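You operate a simulated robot arm through the tools that you are given. There is no shell and no other tool. Be economical: measure what you need, move in short steps, check, and stop when the job is done.

You run a simulated robot arm. Do the job below in one go: nothing can be reset, and whatever is moved stays where it is left.

TASK
Fetch the orange strap and set it in the grey drip tray.

It is judged by the outcome, as a careful person would: the job done as asked, and still so three seconds after it is handed in. It fails if anything else is knocked over, pushed out of place, dropped, spilled or broken.

THE ROBOT
A 6-joint arm with a two-finger parallel gripper, fixed in place. Base frame: the origin is at the foot of the arm, x ahead of it, y to its left, z up; the work surface is at about z = 80. Units: cm, degrees, N and s.
With the tool pointing down near the work surface it reaches from about 26 to 68 cm from the base axis. Its first joint turns from -66.0 to 66.0 degrees. Payload 2.9 kg.
The TCP is the grasp point between the finger pads, 3 cm short of the fingertips. In the tool frame z runs along the fingers and y along their closing line. The gripper opens to 11 cm. The fingers are 2 cm wide and 1 cm thick; the gripper's body (4.8 by 11.2 cm) begins 5.5 cm behind the TCP.
Orientation is told as [roll, pitch, yaw] about the base's x, y, z axes, in that order, counted from this pose: with the fingers straight down and closing along the base's y, the tool's x points along the base's -x, its y along +y and its z along -z.

THE INTERFACE
- The arm moves only by the tool arm_command. Its argument "increments" is a list that holds one entry, the list of rows, each a list of 7 numbers: the finger opening in cm, from 0 to 11, then the shift along the base's x, y, z in units of 20 mm (1.0 is 20 mm), then the turn, a rotation vector about the base's x, y, z in units of 4 degrees (1.0 is 4 degrees). In form: [[[claw, x, y, z, rx, ry, rz], ...]]. A call has 1 to 12 rows; each row shifts and turns the commanded pose from where the row before left it. A call with a number of a shift or a turn outside -1 to 1 is refused whole. Each row takes 0.2 s and may step no farther than 5 cm and 8.6 degrees from the row before; otherwise, or with a gripper value out of range, the whole call is refused. Where a pose cannot be reached the arm comes as near as it can. A force on the tool above 40 N (or 10 N above the force at the start of the call, whichever is more), or a blocked arm, ends the call early, and 0.2 s more pass. The fingers move at their own pace (about 10.8 cm/s each) and stop on an object; they squeeze with about 34 N. The grip force told is the motor's: it shows also when the fingers shut on nothing. Time passes only in rows, and 0.2 s behind the last, so rows that do not move let the fingers close. It gives the time, the measured TCP pose, the force on the tool (base axes), the opening and the grip force at its end, in the units of the frame above (readings bear some noise).
- Cameras (640 x 400 px; columns grow to the right, rows downward): "scene" is fixed at [8.02, 44.22, 137.11]; the picture's right is [-0.70, -0.72, 0.00], its down [-0.49, 0.48, -0.73] and it looks along [0.52, -0.51, -0.69] (base axes); focal length 350 px, centre (320, 200). "wrist" rides on the gripper at [7.2, 1.7, -10.3] in the tool frame; the picture's right is [-0.23, 0.97, 0.00], its down [-0.76, -0.18, -0.62] and it looks along [-0.61, -0.14, 0.78] (tool axes); focal length 222 px, centre (320, 200). There is no depth. A picture from a camera that has moved, and an enlarged one, comes with that camera's place and axes in the base frame and with its lens.
- camera(camera): a new picture of that camera. The clock stands still meanwhile.
- enlarge(camera, box): a new picture of the part [left, top, right, bottom] of that camera's present view, enlarged. The clock stands still meanwhile.
- hand_in(): hands the job in; it is judged then, once.

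Go step by step. Nothing tells you positions but the pictures and the camera data: compare them with the known pose of the tool, close in by small moves and look again before you grip or let go. The budget is 90 turns and 38 pictures, counting those below and the enlarged ones. Unless the task says otherwise, let go and move clear before handing in, and close with one line.

The tools are called as name(argument=value, ...) on one line, values as JSON. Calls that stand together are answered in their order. arm_command: Moves the arm, as the interface text tells. Its arguments: {"type":"object","properties":{"increments":{"type":"array"}},"required":["increments"]} The other tools are called the same way: camera (camera) takes a picture; enlarge (camera, box) takes an enlarged picture of a part of a camera's view; hand_in () hands the job in.

At the start:

```text
time_s: 0.0
eef_pos: [39.15, 16.8, 109.64]
orientation: [0.0, 0.0, 0.0]
contact_force: [-0.6, -0.3, 0.0]
finger_gap: 11.0
grip_force: 0.0
```

scene: 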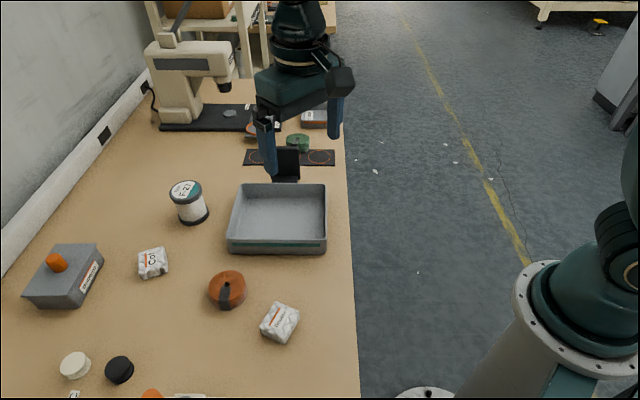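
wrist: 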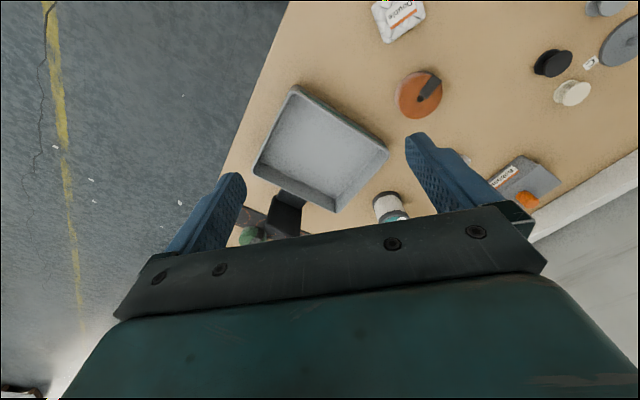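

I see an orange coil with a dark buckle near the grey tray, and it is probably the rolled strap. I'll enlarge both to be sure.

enlarge(camera="scene", box=[180, 230, 340, 330])

enlarge(camera="scene", box=[220, 90, 360, 260])

enlarge(camera="scene", box=[0, 220, 240, 400])

```text
4.00 times, centred on (260, 280) of scene
camera zoom: at [8.02, 44.22, 137.11], right [-0.7, -0.72, 0.0], down [-0.49, 0.48, -0.73], along [0.52, -0.51, -0.69], focal length 1400 px, centre (560, -120)
```

zoom: 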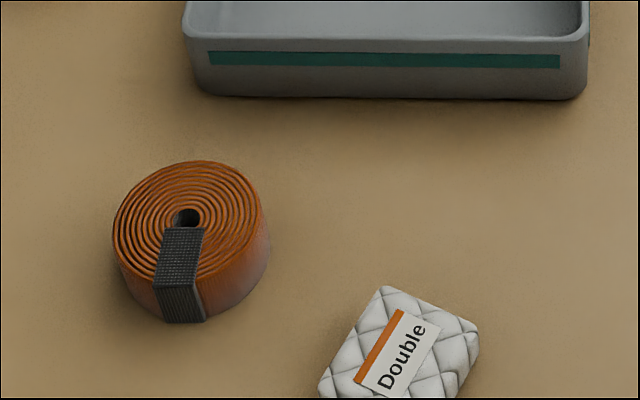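

```text
2.35 times, centred on (290, 175) of scene
camera zoom: at [8.02, 44.22, 137.11], right [-0.7, -0.72, 0.0], down [-0.49, 0.48, -0.73], along [0.52, -0.51, -0.69], focal length 823 px, centre (391, 259)
```

zoom: 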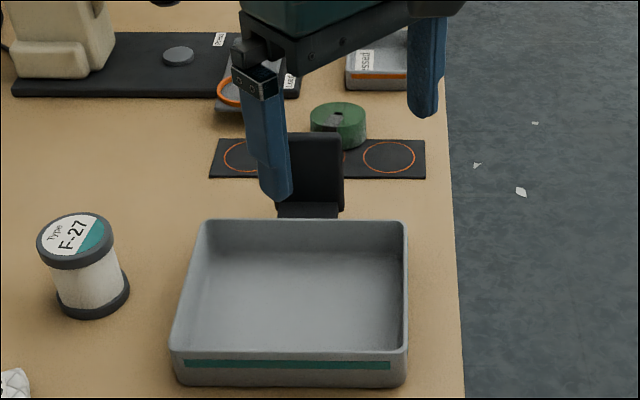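

```text
2.22 times, centred on (120, 310) of scene
camera zoom: at [8.02, 44.22, 137.11], right [-0.7, -0.72, 0.0], down [-0.49, 0.48, -0.73], along [0.52, -0.51, -0.69], focal length 778 px, centre (764, -44)
```

zoom: 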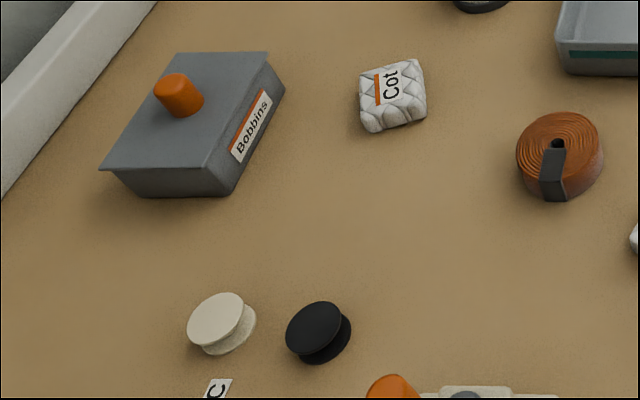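

The rolled orange strap with the dark clip lies at about (44, 32). The tray is centred near (51.5, 13.5) and sits at about 45°. I'll move above the strap and turn to yaw -45, so that the fingers avoid the clip and line up with the tray.

arm_command(increments=[[[11, 0.215, 0.633, -0.525, 0, 0, -0.9375], [11, 0.215, 0.633, -0.525, 0, 0, -0.9375], [11, 0.215, 0.633, -0.525, 0, 0, -0.9375], [11, 0.215, 0.633, -0.525, 0, 0, -0.9375], [11, 0.215, 0.633, -0.525, 0, 0, -0.9375], [11, 0.215, 0.633, -0.525, 0, 0, -0.9375], [11, 0.215, 0.633, -0.525, 0, 0, -0.9375], [11, 0.215, 0.633, -0.525, 0, 0, -0.9375], [11, 0.215, 0.633, -0.525, 0, 0, -0.9375], [11, 0.215, 0.633, -0.525, 0, 0, -0.9375], [11, 0.215, 0.633, -0.525, 0, 0, -0.9375], [11, 0.215, 0.633, -0.525, 0, 0, -0.9375]]])

```text
time_s: 2.6
eef_pos: [44.46, 32.1, 97.02]
orientation: [0.0, 0.0, -45.1]
contact_force: [0.6, -0.3, 0.7]
finger_gap: 10.99
grip_force: 0.1
```

The arm is above the strap with the yaw as planned. I'll check the alignment in both views.

camera(camera="scene")

camera(camera="wrist")

```text
32 pictures are left
```

scene: 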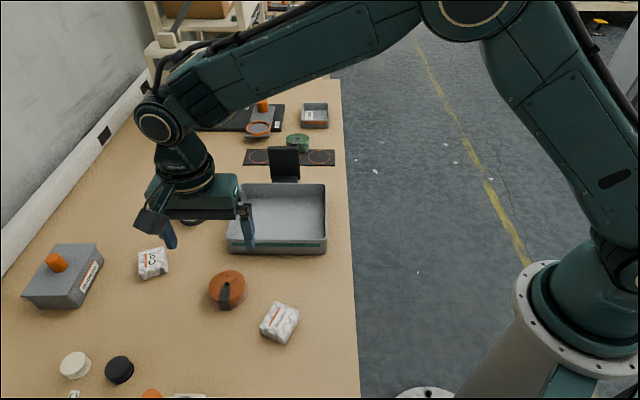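

```text
31 pictures are left
camera wrist: at [40.47, 38.31, 107.44], right [0.85, 0.53, 0.0], down [0.41, -0.66, 0.62], along [0.33, -0.53, -0.78], focal length 222 px, centre (320, 200)
```

wrist: 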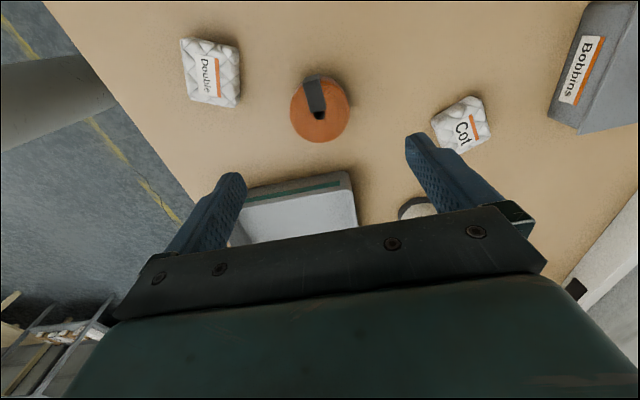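

Both views put the strap top's centre at about (44.4, 32.0, 83), directly below the TCP. I'll descend most of the way and use an enlarged view to check the other small grey things at the back of the bench.

arm_command(increments=[[[11, 0, 0, -0.7, 0, 0, 0], [11, 0, 0, -0.7, 0, 0, 0], [11, 0, 0, -0.7, 0, 0, 0], [11, 0, 0, -0.7, 0, 0, 0], [11, 0, 0, -0.7, 0, 0, 0], [11, 0, 0, -0.7, 0, 0, 0], [11, 0, 0, -0.7, 0, 0, 0], [11, 0, 0, -0.7, 0, 0, 0]]])

enlarge(camera="scene", box=[150, 220, 310, 320])

enlarge(camera="scene", box=[220, 90, 348, 170])

camera(camera="wrist")

```text
time_s: 4.4
eef_pos: [44.39, 32.13, 86.02]
orientation: [0.1, 0.1, -45.0]
contact_force: [-0.5, -0.2, 0.2]
finger_gap: 10.99
grip_force: 0.1
```

```text
4.00 times, centred on (230, 270) of scene
camera zoom: at [8.02, 44.22, 137.11], right [-0.7, -0.72, 0.0], down [-0.49, 0.48, -0.73], along [0.52, -0.51, -0.69], focal length 1400 px, centre (680, -80)
```

zoom: 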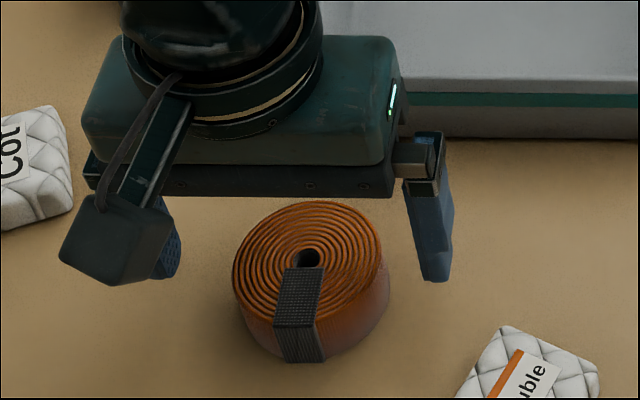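

```text
5.00 times, centred on (284, 130) of scene
camera zoom: at [8.02, 44.22, 137.11], right [-0.7, -0.72, 0.0], down [-0.49, 0.48, -0.73], along [0.52, -0.51, -0.69], focal length 1750 px, centre (500, 550)
```

zoom: 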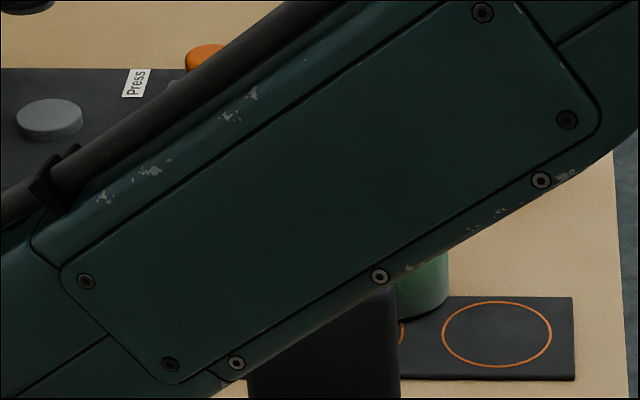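

```text
28 pictures are left
camera wrist: at [40.39, 38.32, 96.21], right [0.85, 0.53, 0.0], down [0.41, -0.66, 0.62], along [0.33, -0.53, -0.78], focal length 222 px, centre (320, 200)
```

wrist: 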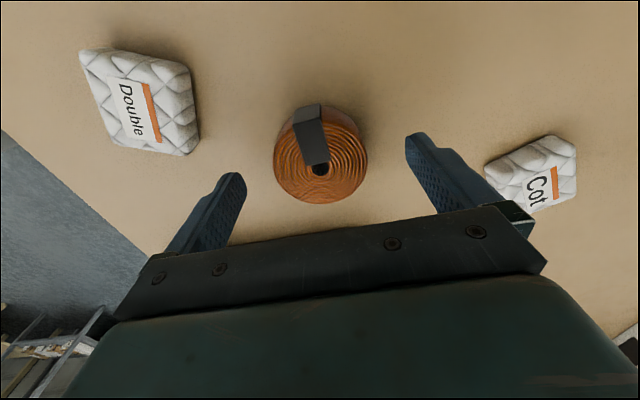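

The strap centre is about (44.65, 31.65), so I'll correct by a few millimetres, narrow the opening slightly to keep away from the "Double" packet, and go down.

arm_command(increments=[[[9.5, 0.12, -0.22, 0, 0, 0, 0], [9.5, 0, 0, -0.4, 0, 0, 0], [9.5, 0, 0, -0.4, 0, 0, 0], [9.5, 0, 0, -0.42, 0, 0, 0], [9.5, 0, 0, 0, 0, 0, 0]]])

camera(camera="wrist")

enlarge(camera="scene", box=[150, 220, 310, 320])

```text
time_s: 5.6
eef_pos: [44.56, 31.78, 83.65]
orientation: [0.0, 0.0, -45.1]
contact_force: [-0.5, 0.4, 0.2]
finger_gap: 9.51
grip_force: 0.1
```

```text
27 pictures are left
camera wrist: at [40.65, 37.88, 93.82], right [0.85, 0.53, 0.0], down [0.41, -0.66, 0.62], along [0.33, -0.53, -0.78], focal length 222 px, centre (320, 200)
```

wrist: 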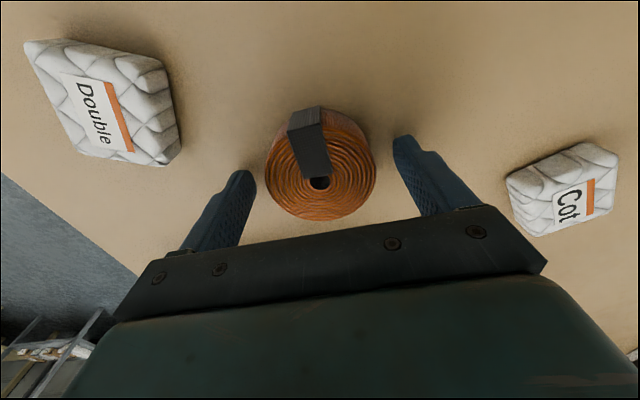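

```text
4.00 times, centred on (230, 270) of scene
camera zoom: at [8.02, 44.22, 137.11], right [-0.7, -0.72, 0.0], down [-0.49, 0.48, -0.73], along [0.52, -0.51, -0.69], focal length 1400 px, centre (680, -80)
```

zoom: 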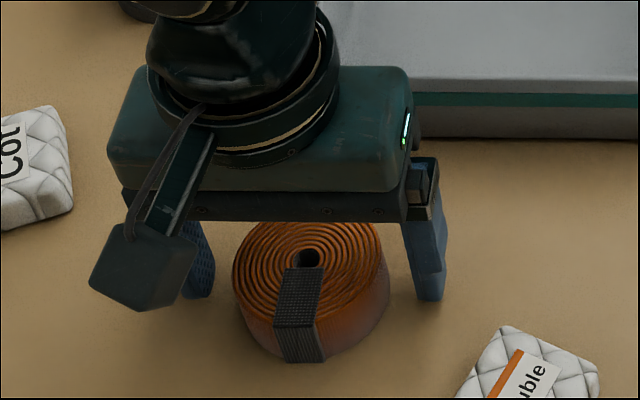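

The strap is centred between the fingers, and the tips are just above the table. I'll close the gripper.

arm_command(increments=[[[7.5, 0, 0, 0, 0, 0, 0], [5, 0, 0, 0, 0, 0, 0], [5, 0, 0, 0, 0, 0, 0], [4, 0, 0, 0, 0, 0, 0], [4, 0, 0, 0, 0, 0, 0]]])

```text
time_s: 6.8
eef_pos: [44.56, 31.58, 83.54]
orientation: [0.0, 0.0, -45.1]
contact_force: [1.3, -0.9, 0.1]
finger_gap: 6.44
grip_force: 34.2
```

The fingers stopped on the strap at 6.4 cm with a firm grip. I'll lift straight up and check.

arm_command(increments=[[[4, 0, 0, 0.3, 0, 0, 0], [4, 0, 0, 0.6, 0, 0, 0], [4, 0, 0, 0.8, 0, 0, 0], [4, 0, 0, 1, 0, 0, 0], [4, 0, 0, 1, 0, 0, 0], [4, 0, 0, 1, 0, 0, 0], [4, 0, 0, 1, 0, 0, 0]]])

camera(camera="scene")

camera(camera="wrist")

```text
time_s: 8.4
eef_pos: [44.63, 31.69, 95.02]
orientation: [0.0, 0.1, -45.1]
contact_force: [-0.6, 0.3, 0.3]
finger_gap: 4.01
grip_force: 0.1
```

```text
25 pictures are left
```

scene: 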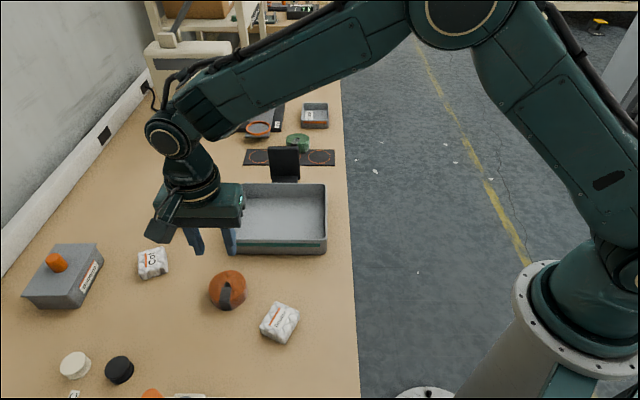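

```text
24 pictures are left
camera wrist: at [40.68, 37.81, 105.28], right [0.85, 0.53, 0.0], down [0.41, -0.66, 0.62], along [0.33, -0.53, -0.78], focal length 222 px, centre (320, 200)
```

wrist: 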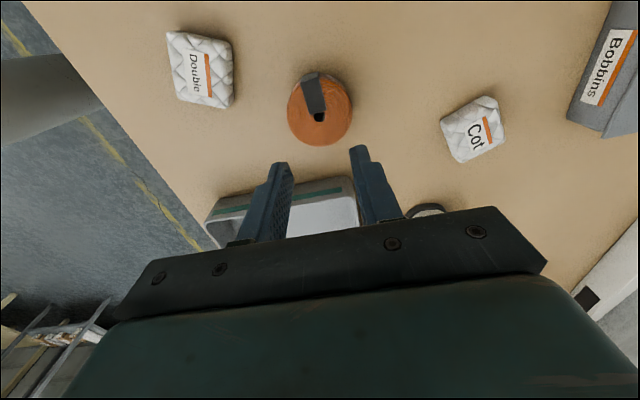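

The strap slipped out of the grip during the lift and stayed where it was. I'll look closely at its shape before I regrip.

enlarge(camera="scene", box=[190, 255, 270, 320])

enlarge(camera="wrist", box=[270, 60, 370, 160])

```text
6.15 times, centred on (230, 288) of scene
camera zoom: at [8.02, 44.22, 137.11], right [-0.7, -0.72, 0.0], down [-0.49, 0.48, -0.73], along [0.52, -0.51, -0.69], focal length 2153 px, centre (874, -338)
```

zoom: 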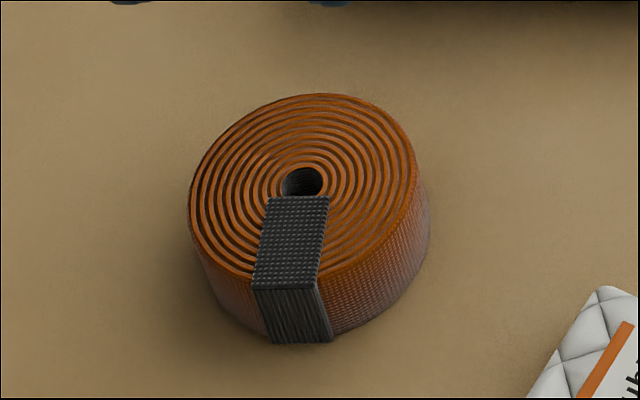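

```text
4.00 times, centred on (320, 110) of wrist
camera zoom: at [40.68, 37.81, 105.28], right [0.85, 0.53, 0.0], down [0.41, -0.66, 0.62], along [0.33, -0.53, -0.78], focal length 888 px, centre (320, 560)
```

zoom: 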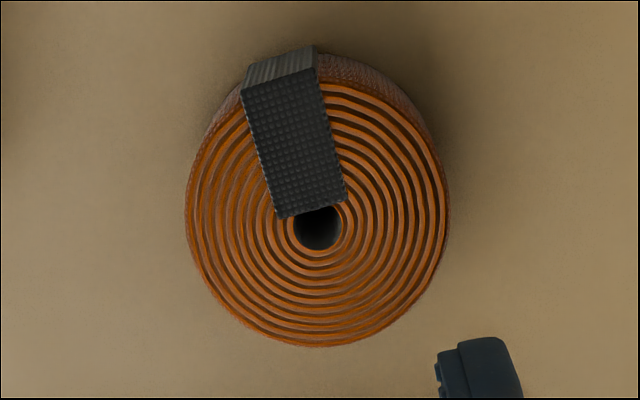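

The orange sides look slick, but the dark clip is ribbed rubber that runs from the hub out over the rim, which looks like the part to hold. I'll turn to yaw about +42, so that one pad lands on the clip and the other opposite it.

arm_command(increments=[[[9.5, 0, 0, 0, 0, 0, 0.99], [9.5, 0, 0, 0, 0, 0, 0.99], [9.5, 0, 0, 0, 0, 0, 0.99], [9.5, 0, 0, 0, 0, 0, 0.99], [9.5, 0, 0, 0, 0, 0, 0.99], [9.5, 0, 0, 0, 0, 0, 0.99], [9.5, 0, 0, 0, 0, 0, 0.99], [9.5, 0, 0, 0, 0, 0, 0.99], [9.5, 0, 0, 0, 0, 0, 0.99], [9.5, 0, 0, 0, 0, 0, 0.99], [9.5, 0, 0, 0, 0, 0, 0.99]]])

arm_command(increments=[[[9.5, 0, 0, 0, 0, 0, 0.99], [9.5, 0, 0, 0, 0, 0, 0.99], [9.5, 0, 0, 0, 0, 0, 0.99], [9.5, 0, 0, 0, 0, 0, 0.99], [9.5, 0, 0, 0, 0, 0, 0.99], [9.5, 0, 0, 0, 0, 0, 0.99], [9.5, 0, 0, 0, 0, 0, 0.99], [9.5, 0, 0, 0, 0, 0, 0.99], [9.5, 0, 0, 0, 0, 0, 0.99], [9.5, 0, 0, 0, 0, 0, 0.99], [9.5, 0, 0, 0, 0, 0, 0.99]]])

camera(camera="wrist")

```text
time_s: 10.8
eef_pos: [44.67, 31.7, 94.93]
orientation: [0.1, 0.0, -1.4]
contact_force: [0.3, 0.3, 0.1]
finger_gap: 9.51
grip_force: 0.1
```

```text
time_s: 13.2
eef_pos: [44.58, 31.53, 94.89]
orientation: [0.0, 0.0, 42.2]
contact_force: [0.2, -0.9, 0.4]
finger_gap: 9.48
grip_force: 0.1
```

```text
21 pictures are left
camera wrist: at [38.04, 27.93, 105.19], right [-0.49, 0.87, 0.0], down [0.68, 0.38, 0.62], along [0.54, 0.3, -0.78], focal length 222 px, centre (320, 200)
```

wrist: 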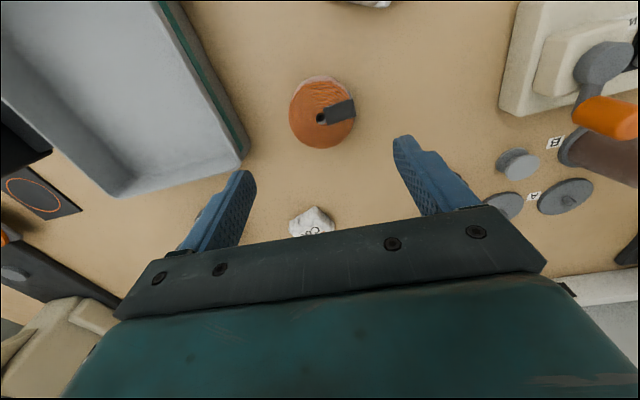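

The clip now points toward the right finger. I'll descend above the strap and measure the clip's angle more closely.

arm_command(increments=[[[9.5, 0, 0, -0.75, 0, 0, 0], [9.5, 0, 0, -0.75, 0, 0, 0], [9.5, 0, 0, -0.75, 0, 0, 0], [9.5, 0, 0, -0.75, 0, 0, 0], [9.5, 0, 0, -0.75, 0, 0, 0], [9.5, 0, 0, -0.4, 0, 0, 0], [9.5, 0, 0, 0, 0, 0, 0]]])

enlarge(camera="wrist", box=[200, 80, 440, 230])

```text
time_s: 14.8
eef_pos: [44.59, 31.68, 86.6]
orientation: [0.0, 0.0, 42.1]
contact_force: [-0.7, 0.4, -0.5]
finger_gap: 9.5
grip_force: 0.1
```

```text
2.67 times, centred on (320, 155) of wrist
camera zoom: at [38.09, 27.92, 96.87], right [-0.48, 0.87, 0.0], down [0.68, 0.38, 0.62], along [0.55, 0.3, -0.78], focal length 592 px, centre (320, 320)
```

zoom: 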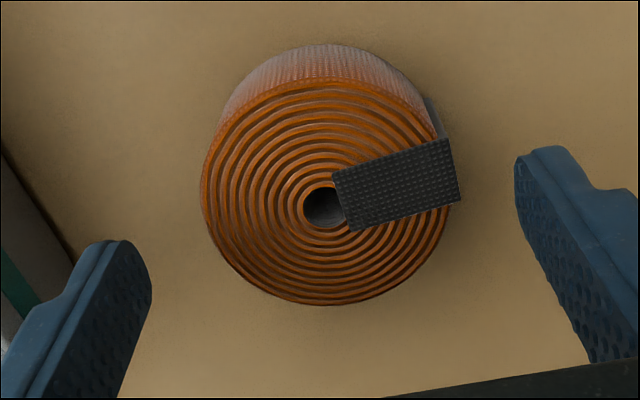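

The clip lies at about yaw 47 and the hub is at (44.5, 31.5). I'll make that small turn and shift, go down to just above the table, and close.

arm_command(increments=[[[9.5, -0.03, -0.07, 0, 0, 0, 0.65], [9.5, 0, 0, -0.4, 0, 0, 0.65], [9.5, 0, 0, -0.4, 0, 0, 0], [9.5, 0, 0, -0.4, 0, 0, 0], [9.5, 0, 0, -0.4, 0, 0, 0], [9.5, 0, 0, 0, 0, 0, 0]]])

enlarge(camera="wrist", box=[200, 80, 440, 230])

```text
time_s: 16.2
eef_pos: [44.61, 31.42, 83.46]
orientation: [0.0, 0.1, 47.3]
contact_force: [-0.3, 0.6, 0.0]
finger_gap: 9.52
grip_force: 0.1
```

```text
2.67 times, centred on (320, 155) of wrist
camera zoom: at [38.37, 27.24, 93.67], right [-0.56, 0.83, 0.0], down [0.65, 0.44, 0.62], along [0.52, 0.35, -0.78], focal length 592 px, centre (320, 320)
```

zoom: 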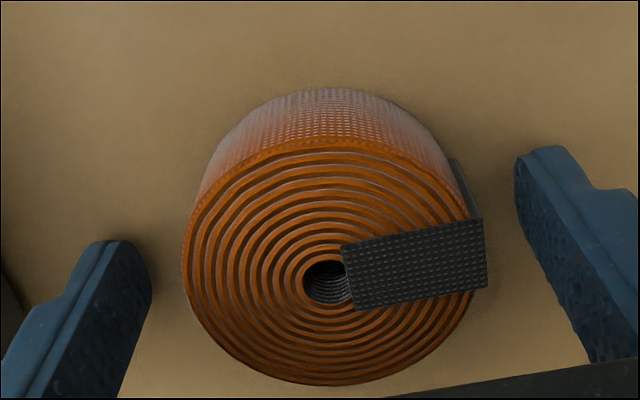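

The strap is centred and the clip faces the right pad. I'll close firmly, then lift slowly by a small amount.

arm_command(increments=[[[7.5, 0, 0, 0, 0, 0, 0], [4, 0, 0, 0, 0, 0, 0], [4, 0, 0, 0, 0, 0, 0], [4, 0, 0, 0, 0, 0, 0], [4, 0, 0, 0, 0, 0, 0]]])

arm_command(increments=[[[4, 0, 0, 0.1, 0, 0, 0], [4, 0, 0, 0.1, 0, 0, 0], [4, 0, 0, 0.15, 0, 0, 0], [4, 0, 0, 0.15, 0, 0, 0], [4, 0, 0, 0.15, 0, 0, 0], [4, 0, 0, 0.15, 0, 0, 0]]])

camera(camera="wrist")

```text
time_s: 17.4
eef_pos: [44.56, 31.52, 83.43]
orientation: [0.1, -0.1, 47.2]
contact_force: [0.5, -0.5, 0.4]
finger_gap: 6.45
grip_force: 34.0
```

```text
time_s: 18.8
eef_pos: [44.51, 31.41, 85.01]
orientation: [0.0, 0.0, 47.3]
contact_force: [-0.1, 0.3, -0.5]
finger_gap: 6.46
grip_force: 34.3
```

```text
18 pictures are left
camera wrist: at [38.36, 27.2, 95.33], right [-0.56, 0.83, 0.0], down [0.65, 0.44, 0.62], along [0.52, 0.35, -0.78], focal length 222 px, centre (320, 200)
```

wrist: 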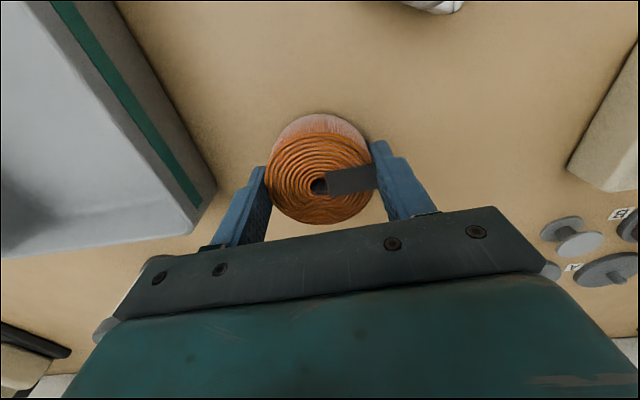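

The strap keeps its place relative to the gripper, so it seems to be lifting. I'll check in the scene view.

enlarge(camera="scene", box=[150, 220, 310, 320])

```text
4.00 times, centred on (230, 270) of scene
camera zoom: at [8.02, 44.22, 137.11], right [-0.7, -0.72, 0.0], down [-0.49, 0.48, -0.73], along [0.52, -0.51, -0.69], focal length 1400 px, centre (680, -80)
```

zoom: 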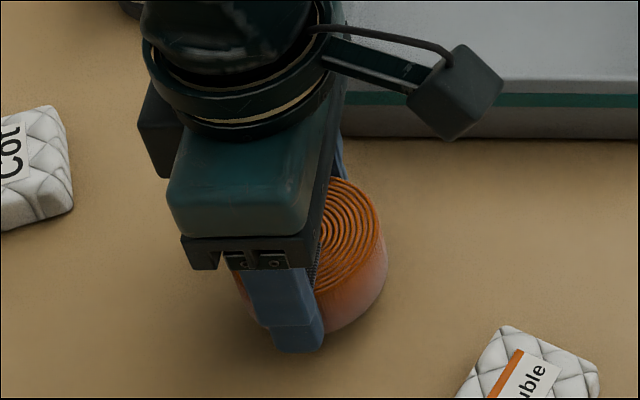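

The strap is off the table. I'll continue the gentle lift.

arm_command(increments=[[[4, 0, 0, 0.2, 0, 0, 0], [4, 0, 0, 0.25, 0, 0, 0], [4, 0, 0, 0.3, 0, 0, 0], [4, 0, 0, 0.35, 0, 0, 0], [4, 0, 0, 0.35, 0, 0, 0], [4, 0, 0, 0.35, 0, 0, 0], [4, 0, 0, 0.35, 0, 0, 0], [4, 0, 0, 0.35, 0, 0, 0], [4, 0, 0, 0.35, 0, 0, 0], [4, 0, 0, 0.35, 0, 0, 0], [4, 0, 0, 0.25, 0, 0, 0], [4, 0, 0, 0.15, 0, 0, 0]]])

camera(camera="wrist")

```text
time_s: 21.4
eef_pos: [44.57, 31.56, 92.28]
orientation: [0.0, 0.0, 47.4]
contact_force: [-0.5, -0.1, -0.9]
finger_gap: 6.48
grip_force: 34.7
```

```text
16 pictures are left
camera wrist: at [38.35, 27.22, 102.51], right [-0.56, 0.83, 0.0], down [0.65, 0.44, 0.62], along [0.52, 0.35, -0.78], focal length 222 px, centre (320, 200)
```

wrist: 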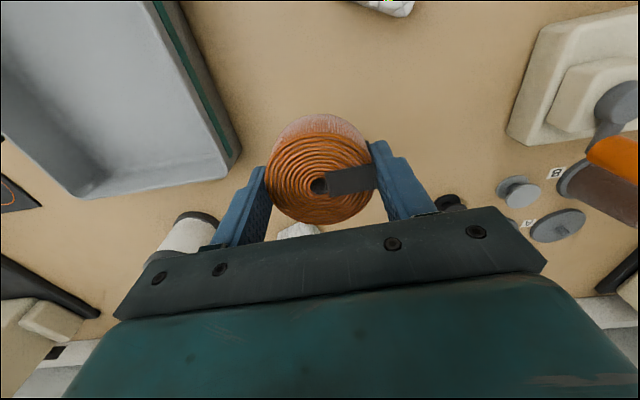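

The grip holds. I'll carry the strap smoothly toward the tray centre at about (51.5, 13.6).

arm_command(increments=[[[4, 0.06, -0.15, 0, 0, 0, 0], [4, 0.12, -0.3, 0, 0, 0, 0], [4, 0.16, -0.41, 0, 0, 0, 0], [4, 0.16, -0.41, 0, 0, 0, 0], [4, 0.16, -0.41, 0, 0, 0, 0], [4, 0.16, -0.41, 0, 0, 0, 0], [4, 0.16, -0.41, 0, 0, 0, 0], [4, 0.16, -0.41, 0, 0, 0, 0], [4, 0.16, -0.41, 0, 0, 0, 0], [4, 0.16, -0.41, 0, 0, 0, 0], [4, 0.16, -0.41, 0, 0, 0, 0], [4, 0.16, -0.41, 0, 0, 0, 0]]])

arm_command(increments=[[[4, 0.16, -0.41, 0, 0, 0, 0], [4, 0.16, -0.41, 0, 0, 0, 0], [4, 0.16, -0.41, 0, 0, 0, 0], [4, 0.16, -0.41, 0, 0, 0, 0], [4, 0.16, -0.41, 0, 0, 0, 0], [4, 0.16, -0.41, 0, 0, 0, 0], [4, 0.16, -0.41, 0, 0, 0, 0], [4, 0.16, -0.41, 0, 0, 0, 0], [4, 0.16, -0.41, 0, 0, 0, 0], [4, 0.16, -0.41, 0, 0, 0, 0], [4, 0.08, -0.25, 0, 0, 0, 0], [4, 0, -0.1, 0, 0, 0, 0]]])

camera(camera="scene")

camera(camera="wrist")

```text
time_s: 24.0
eef_pos: [48.18, 22.46, 92.25]
orientation: [0.0, 0.0, 47.2]
contact_force: [0.2, 0.8, -0.6]
finger_gap: 6.46
grip_force: 33.7
```

```text
time_s: 26.6
eef_pos: [51.48, 13.61, 92.12]
orientation: [0.1, 0.1, 47.3]
contact_force: [0.6, -0.3, -0.5]
finger_gap: 6.46
grip_force: 34.4
```

```text
15 pictures are left
```

scene: 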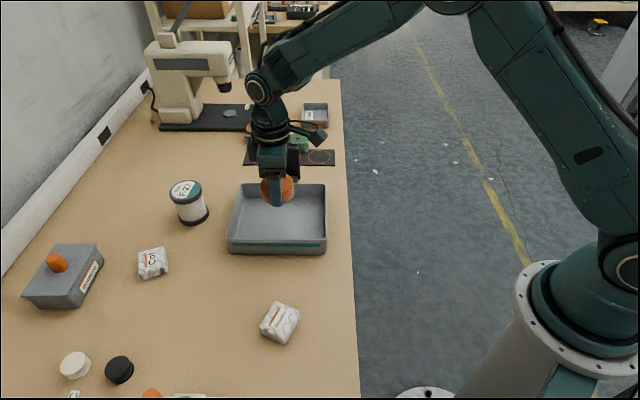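

```text
14 pictures are left
camera wrist: at [45.29, 9.2, 102.5], right [-0.56, 0.83, 0.0], down [0.65, 0.44, 0.62], along [0.52, 0.35, -0.78], focal length 222 px, centre (320, 200)
```

wrist: 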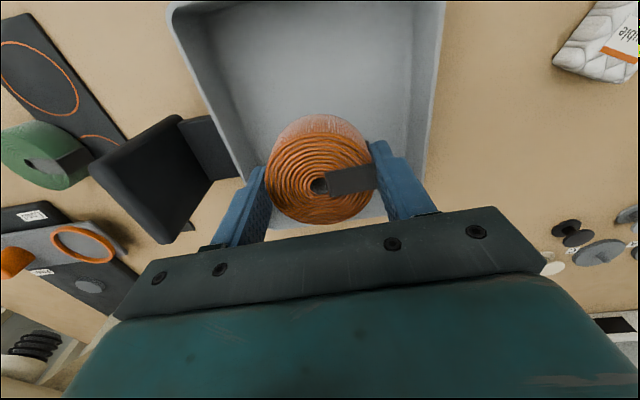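

The tray is below, and its centre is about half a centimetre to one away from the TCP. I'll shift there and lower until the strap is just above the floor.

arm_command(increments=[[[4, 0.1, 0.25, 0, 0, 0, 0], [4, 0.1, 0.25, 0, 0, 0, 0], [4, 0, 0, -0.2, 0, 0, 0], [4, 0, 0, -0.4, 0, 0, 0], [4, 0, 0, -0.45, 0, 0, 0], [4, 0, 0, -0.45, 0, 0, 0], [4, 0, 0, -0.45, 0, 0, 0], [4, 0, 0, -0.45, 0, 0, 0], [4, 0, 0, -0.4, 0, 0, 0], [4, 0, 0, -0.35, 0, 0, 0], [4, 0, 0, -0.25, 0, 0, 0], [4, 0, 0, -0.1, 0, 0, 0]]])

camera(camera="wrist")

enlarge(camera="scene", box=[210, 160, 350, 260])

```text
time_s: 29.2
eef_pos: [51.85, 14.55, 85.22]
orientation: [0.0, 0.0, 47.3]
contact_force: [0.4, 0.4, -0.2]
finger_gap: 6.44
grip_force: 33.6
```

```text
13 pictures are left
camera wrist: at [45.69, 10.23, 95.48], right [-0.56, 0.83, 0.0], down [0.65, 0.44, 0.62], along [0.52, 0.35, -0.78], focal length 222 px, centre (320, 200)
```

wrist: 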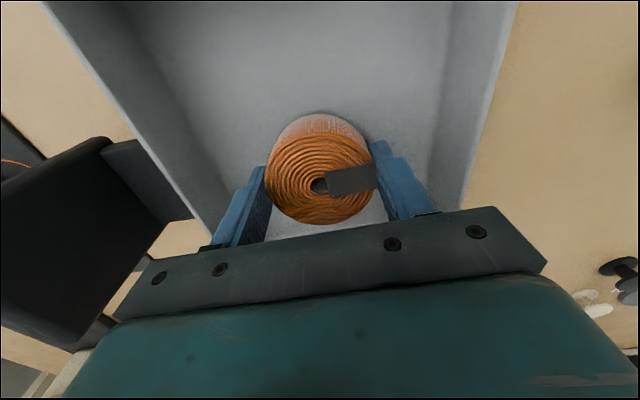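

```text
4.00 times, centred on (280, 210) of scene
camera zoom: at [8.02, 44.22, 137.11], right [-0.7, -0.72, 0.0], down [-0.49, 0.48, -0.73], along [0.52, -0.51, -0.69], focal length 1400 px, centre (480, 160)
```

zoom: 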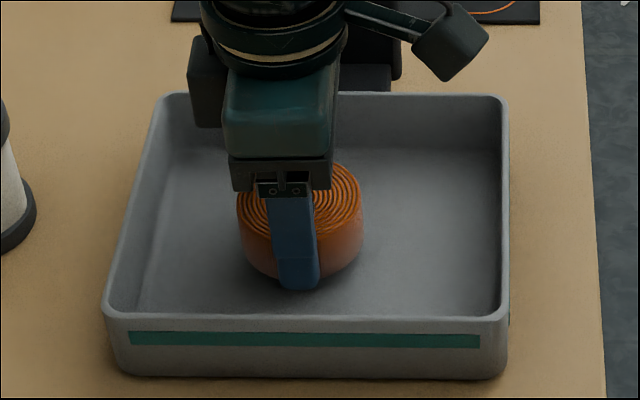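

The strap is well inside the tray, clear of every wall and just above the floor. I'll lower by small steps until I feel contact.

arm_command(increments=[[[4, 0, 0, -0.1, 0, 0, 0], [4, 0, 0, -0.1, 0, 0, 0], [4, 0, 0, -0.1, 0, 0, 0], [4, 0, 0, -0.05, 0, 0, 0], [4, 0, 0, 0, 0, 0, 0]]])

```text
time_s: 30.4
eef_pos: [51.81, 14.53, 84.51]
orientation: [0.0, 0.0, 47.3]
contact_force: [-0.2, 0.5, -0.4]
finger_gap: 6.48
grip_force: 34.0
```

No contact yet at 84.5, so I'll continue in finer steps.

arm_command(increments=[[[4, 0, 0, -0.08, 0, 0, 0], [4, 0, 0, -0.08, 0, 0, 0], [4, 0, 0, 0, 0, 0, 0]]])

```text
time_s: 31.2
eef_pos: [51.94, 14.44, 84.19]
orientation: [-0.1, 0.0, 47.2]
contact_force: [0.0, -0.4, -0.9]
finger_gap: 6.44
grip_force: 34.1
```

arm_command(increments=[[[4, 0, 0, -0.07, 0, 0, 0], [4, 0, 0, -0.07, 0, 0, 0], [4, 0, 0, 0, 0, 0, 0]]])

```text
time_s: 32.0
eef_pos: [51.95, 14.53, 83.92]
orientation: [0.0, 0.0, 47.3]
contact_force: [0.1, -0.2, -0.8]
finger_gap: 6.41
grip_force: 34.0
```

Still no contact force at 83.9, so I'll take another small step.

arm_command(increments=[[[4, 0, 0, -0.07, 0, 0, 0], [4, 0, 0, -0.05, 0, 0, 0], [4, 0, 0, 0, 0, 0, 0]]])

```text
time_s: 32.8
eef_pos: [51.95, 14.49, 83.78]
orientation: [-0.1, -0.1, 47.4]
contact_force: [-8.5, -3.1, 24.7]
finger_gap: 6.41
grip_force: 33.4
```

The strap is on the tray floor. I'll ease off by a millimetre, open moderately, and look.

arm_command(increments=[[[4, 0, 0, 0.06, 0, 0, 0], [6.8, 0, 0, 0, 0, 0, 0], [7.4, 0, 0, 0, 0, 0, 0], [8, 0, 0, 0, 0, 0, 0], [8, 0, 0, 0, 0, 0, 0]]])

camera(camera="wrist")

```text
time_s: 34.0
eef_pos: [51.96, 14.53, 83.74]
orientation: [0.0, 0.0, 47.3]
contact_force: [-0.2, -0.9, 0.4]
finger_gap: 8.01
grip_force: 0.1
```

```text
11 pictures are left
camera wrist: at [45.67, 10.21, 94.06], right [-0.56, 0.83, 0.0], down [0.65, 0.44, 0.62], along [0.52, 0.35, -0.78], focal length 222 px, centre (320, 200)
```

wrist: 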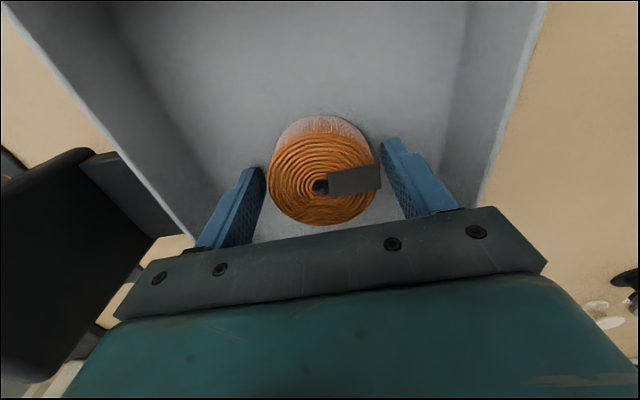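

The strap rests flat in the tray and the fingers are clear of it on both sides. I'll rise straight up.

arm_command(increments=[[[8, 0, 0, 0.3, 0, 0, 0], [8, 0, 0, 0.6, 0, 0, 0], [8, 0, 0, 0.9, 0, 0, 0], [8, 0, 0, 1, 0, 0, 0], [8, 0, 0, 1, 0, 0, 0], [8, 0, 0, 1, 0, 0, 0], [8, 0, 0, 1, 0, 0, 0], [8, 0, 0, 1, 0, 0, 0], [8, 0, 0, 1, 0, 0, 0], [8, 0, 0, 0.5, 0, 0, 0], [8, 0, 0, 0, 0, 0, 0]]])

camera(camera="scene")

camera(camera="wrist")

```text
time_s: 36.4
eef_pos: [51.79, 14.46, 100.31]
orientation: [0.0, 0.1, 47.3]
contact_force: [0.2, 0.5, 0.1]
finger_gap: 7.98
grip_force: 0.0
```

```text
10 pictures are left
```

scene: 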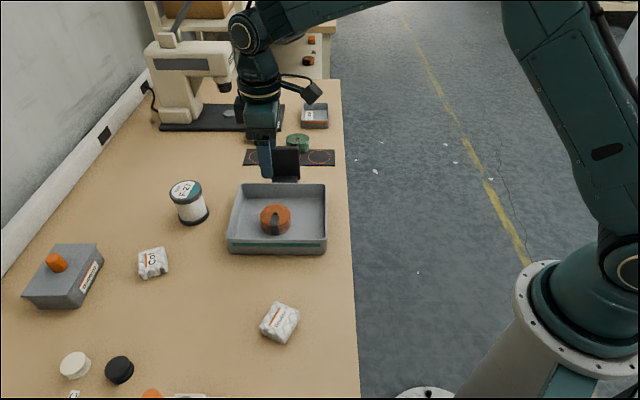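

```text
9 pictures are left
camera wrist: at [45.64, 10.2, 110.68], right [-0.56, 0.83, 0.0], down [0.65, 0.44, 0.62], along [0.52, 0.35, -0.78], focal length 222 px, centre (320, 200)
```

wrist: 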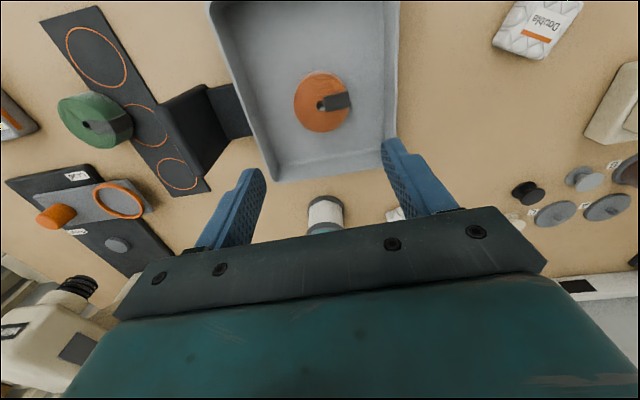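

The strap lies flat in the large grey tray and nothing else has moved. Before handing in I'll look at the small grey box at the back, to be sure this tray is the one meant.

enlarge(camera="scene", box=[284, 90, 348, 140])

```text
8.00 times, centred on (316, 115) of scene
camera zoom: at [8.02, 44.22, 137.11], right [-0.7, -0.72, 0.0], down [-0.49, 0.48, -0.73], along [0.52, -0.51, -0.69], focal length 2799 px, centre (352, 880)
```

zoom: 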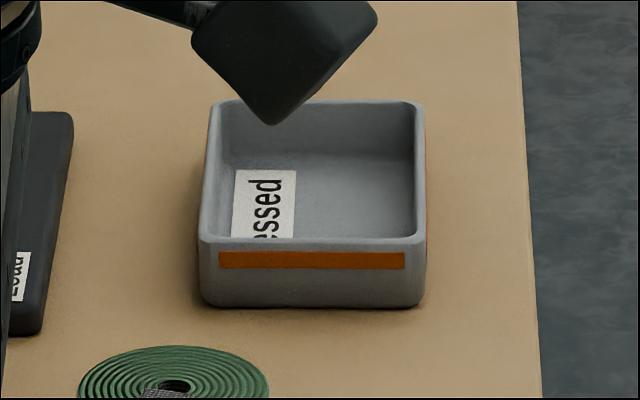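

The small box is labelled "...essed" (probably "Pressed"), so it's for something else, and the large plain tray is the drip tray. The strap is in it and the arm is clear, so I'm handing in.

hand_in()

```text
The job is handed in.
```

The orange strap is lying flat in the large grey tray, which I took to be the drip tray. The gripper is clear and nothing else was moved; the first grip slipped, but the strap stayed where it was and the second grip held.
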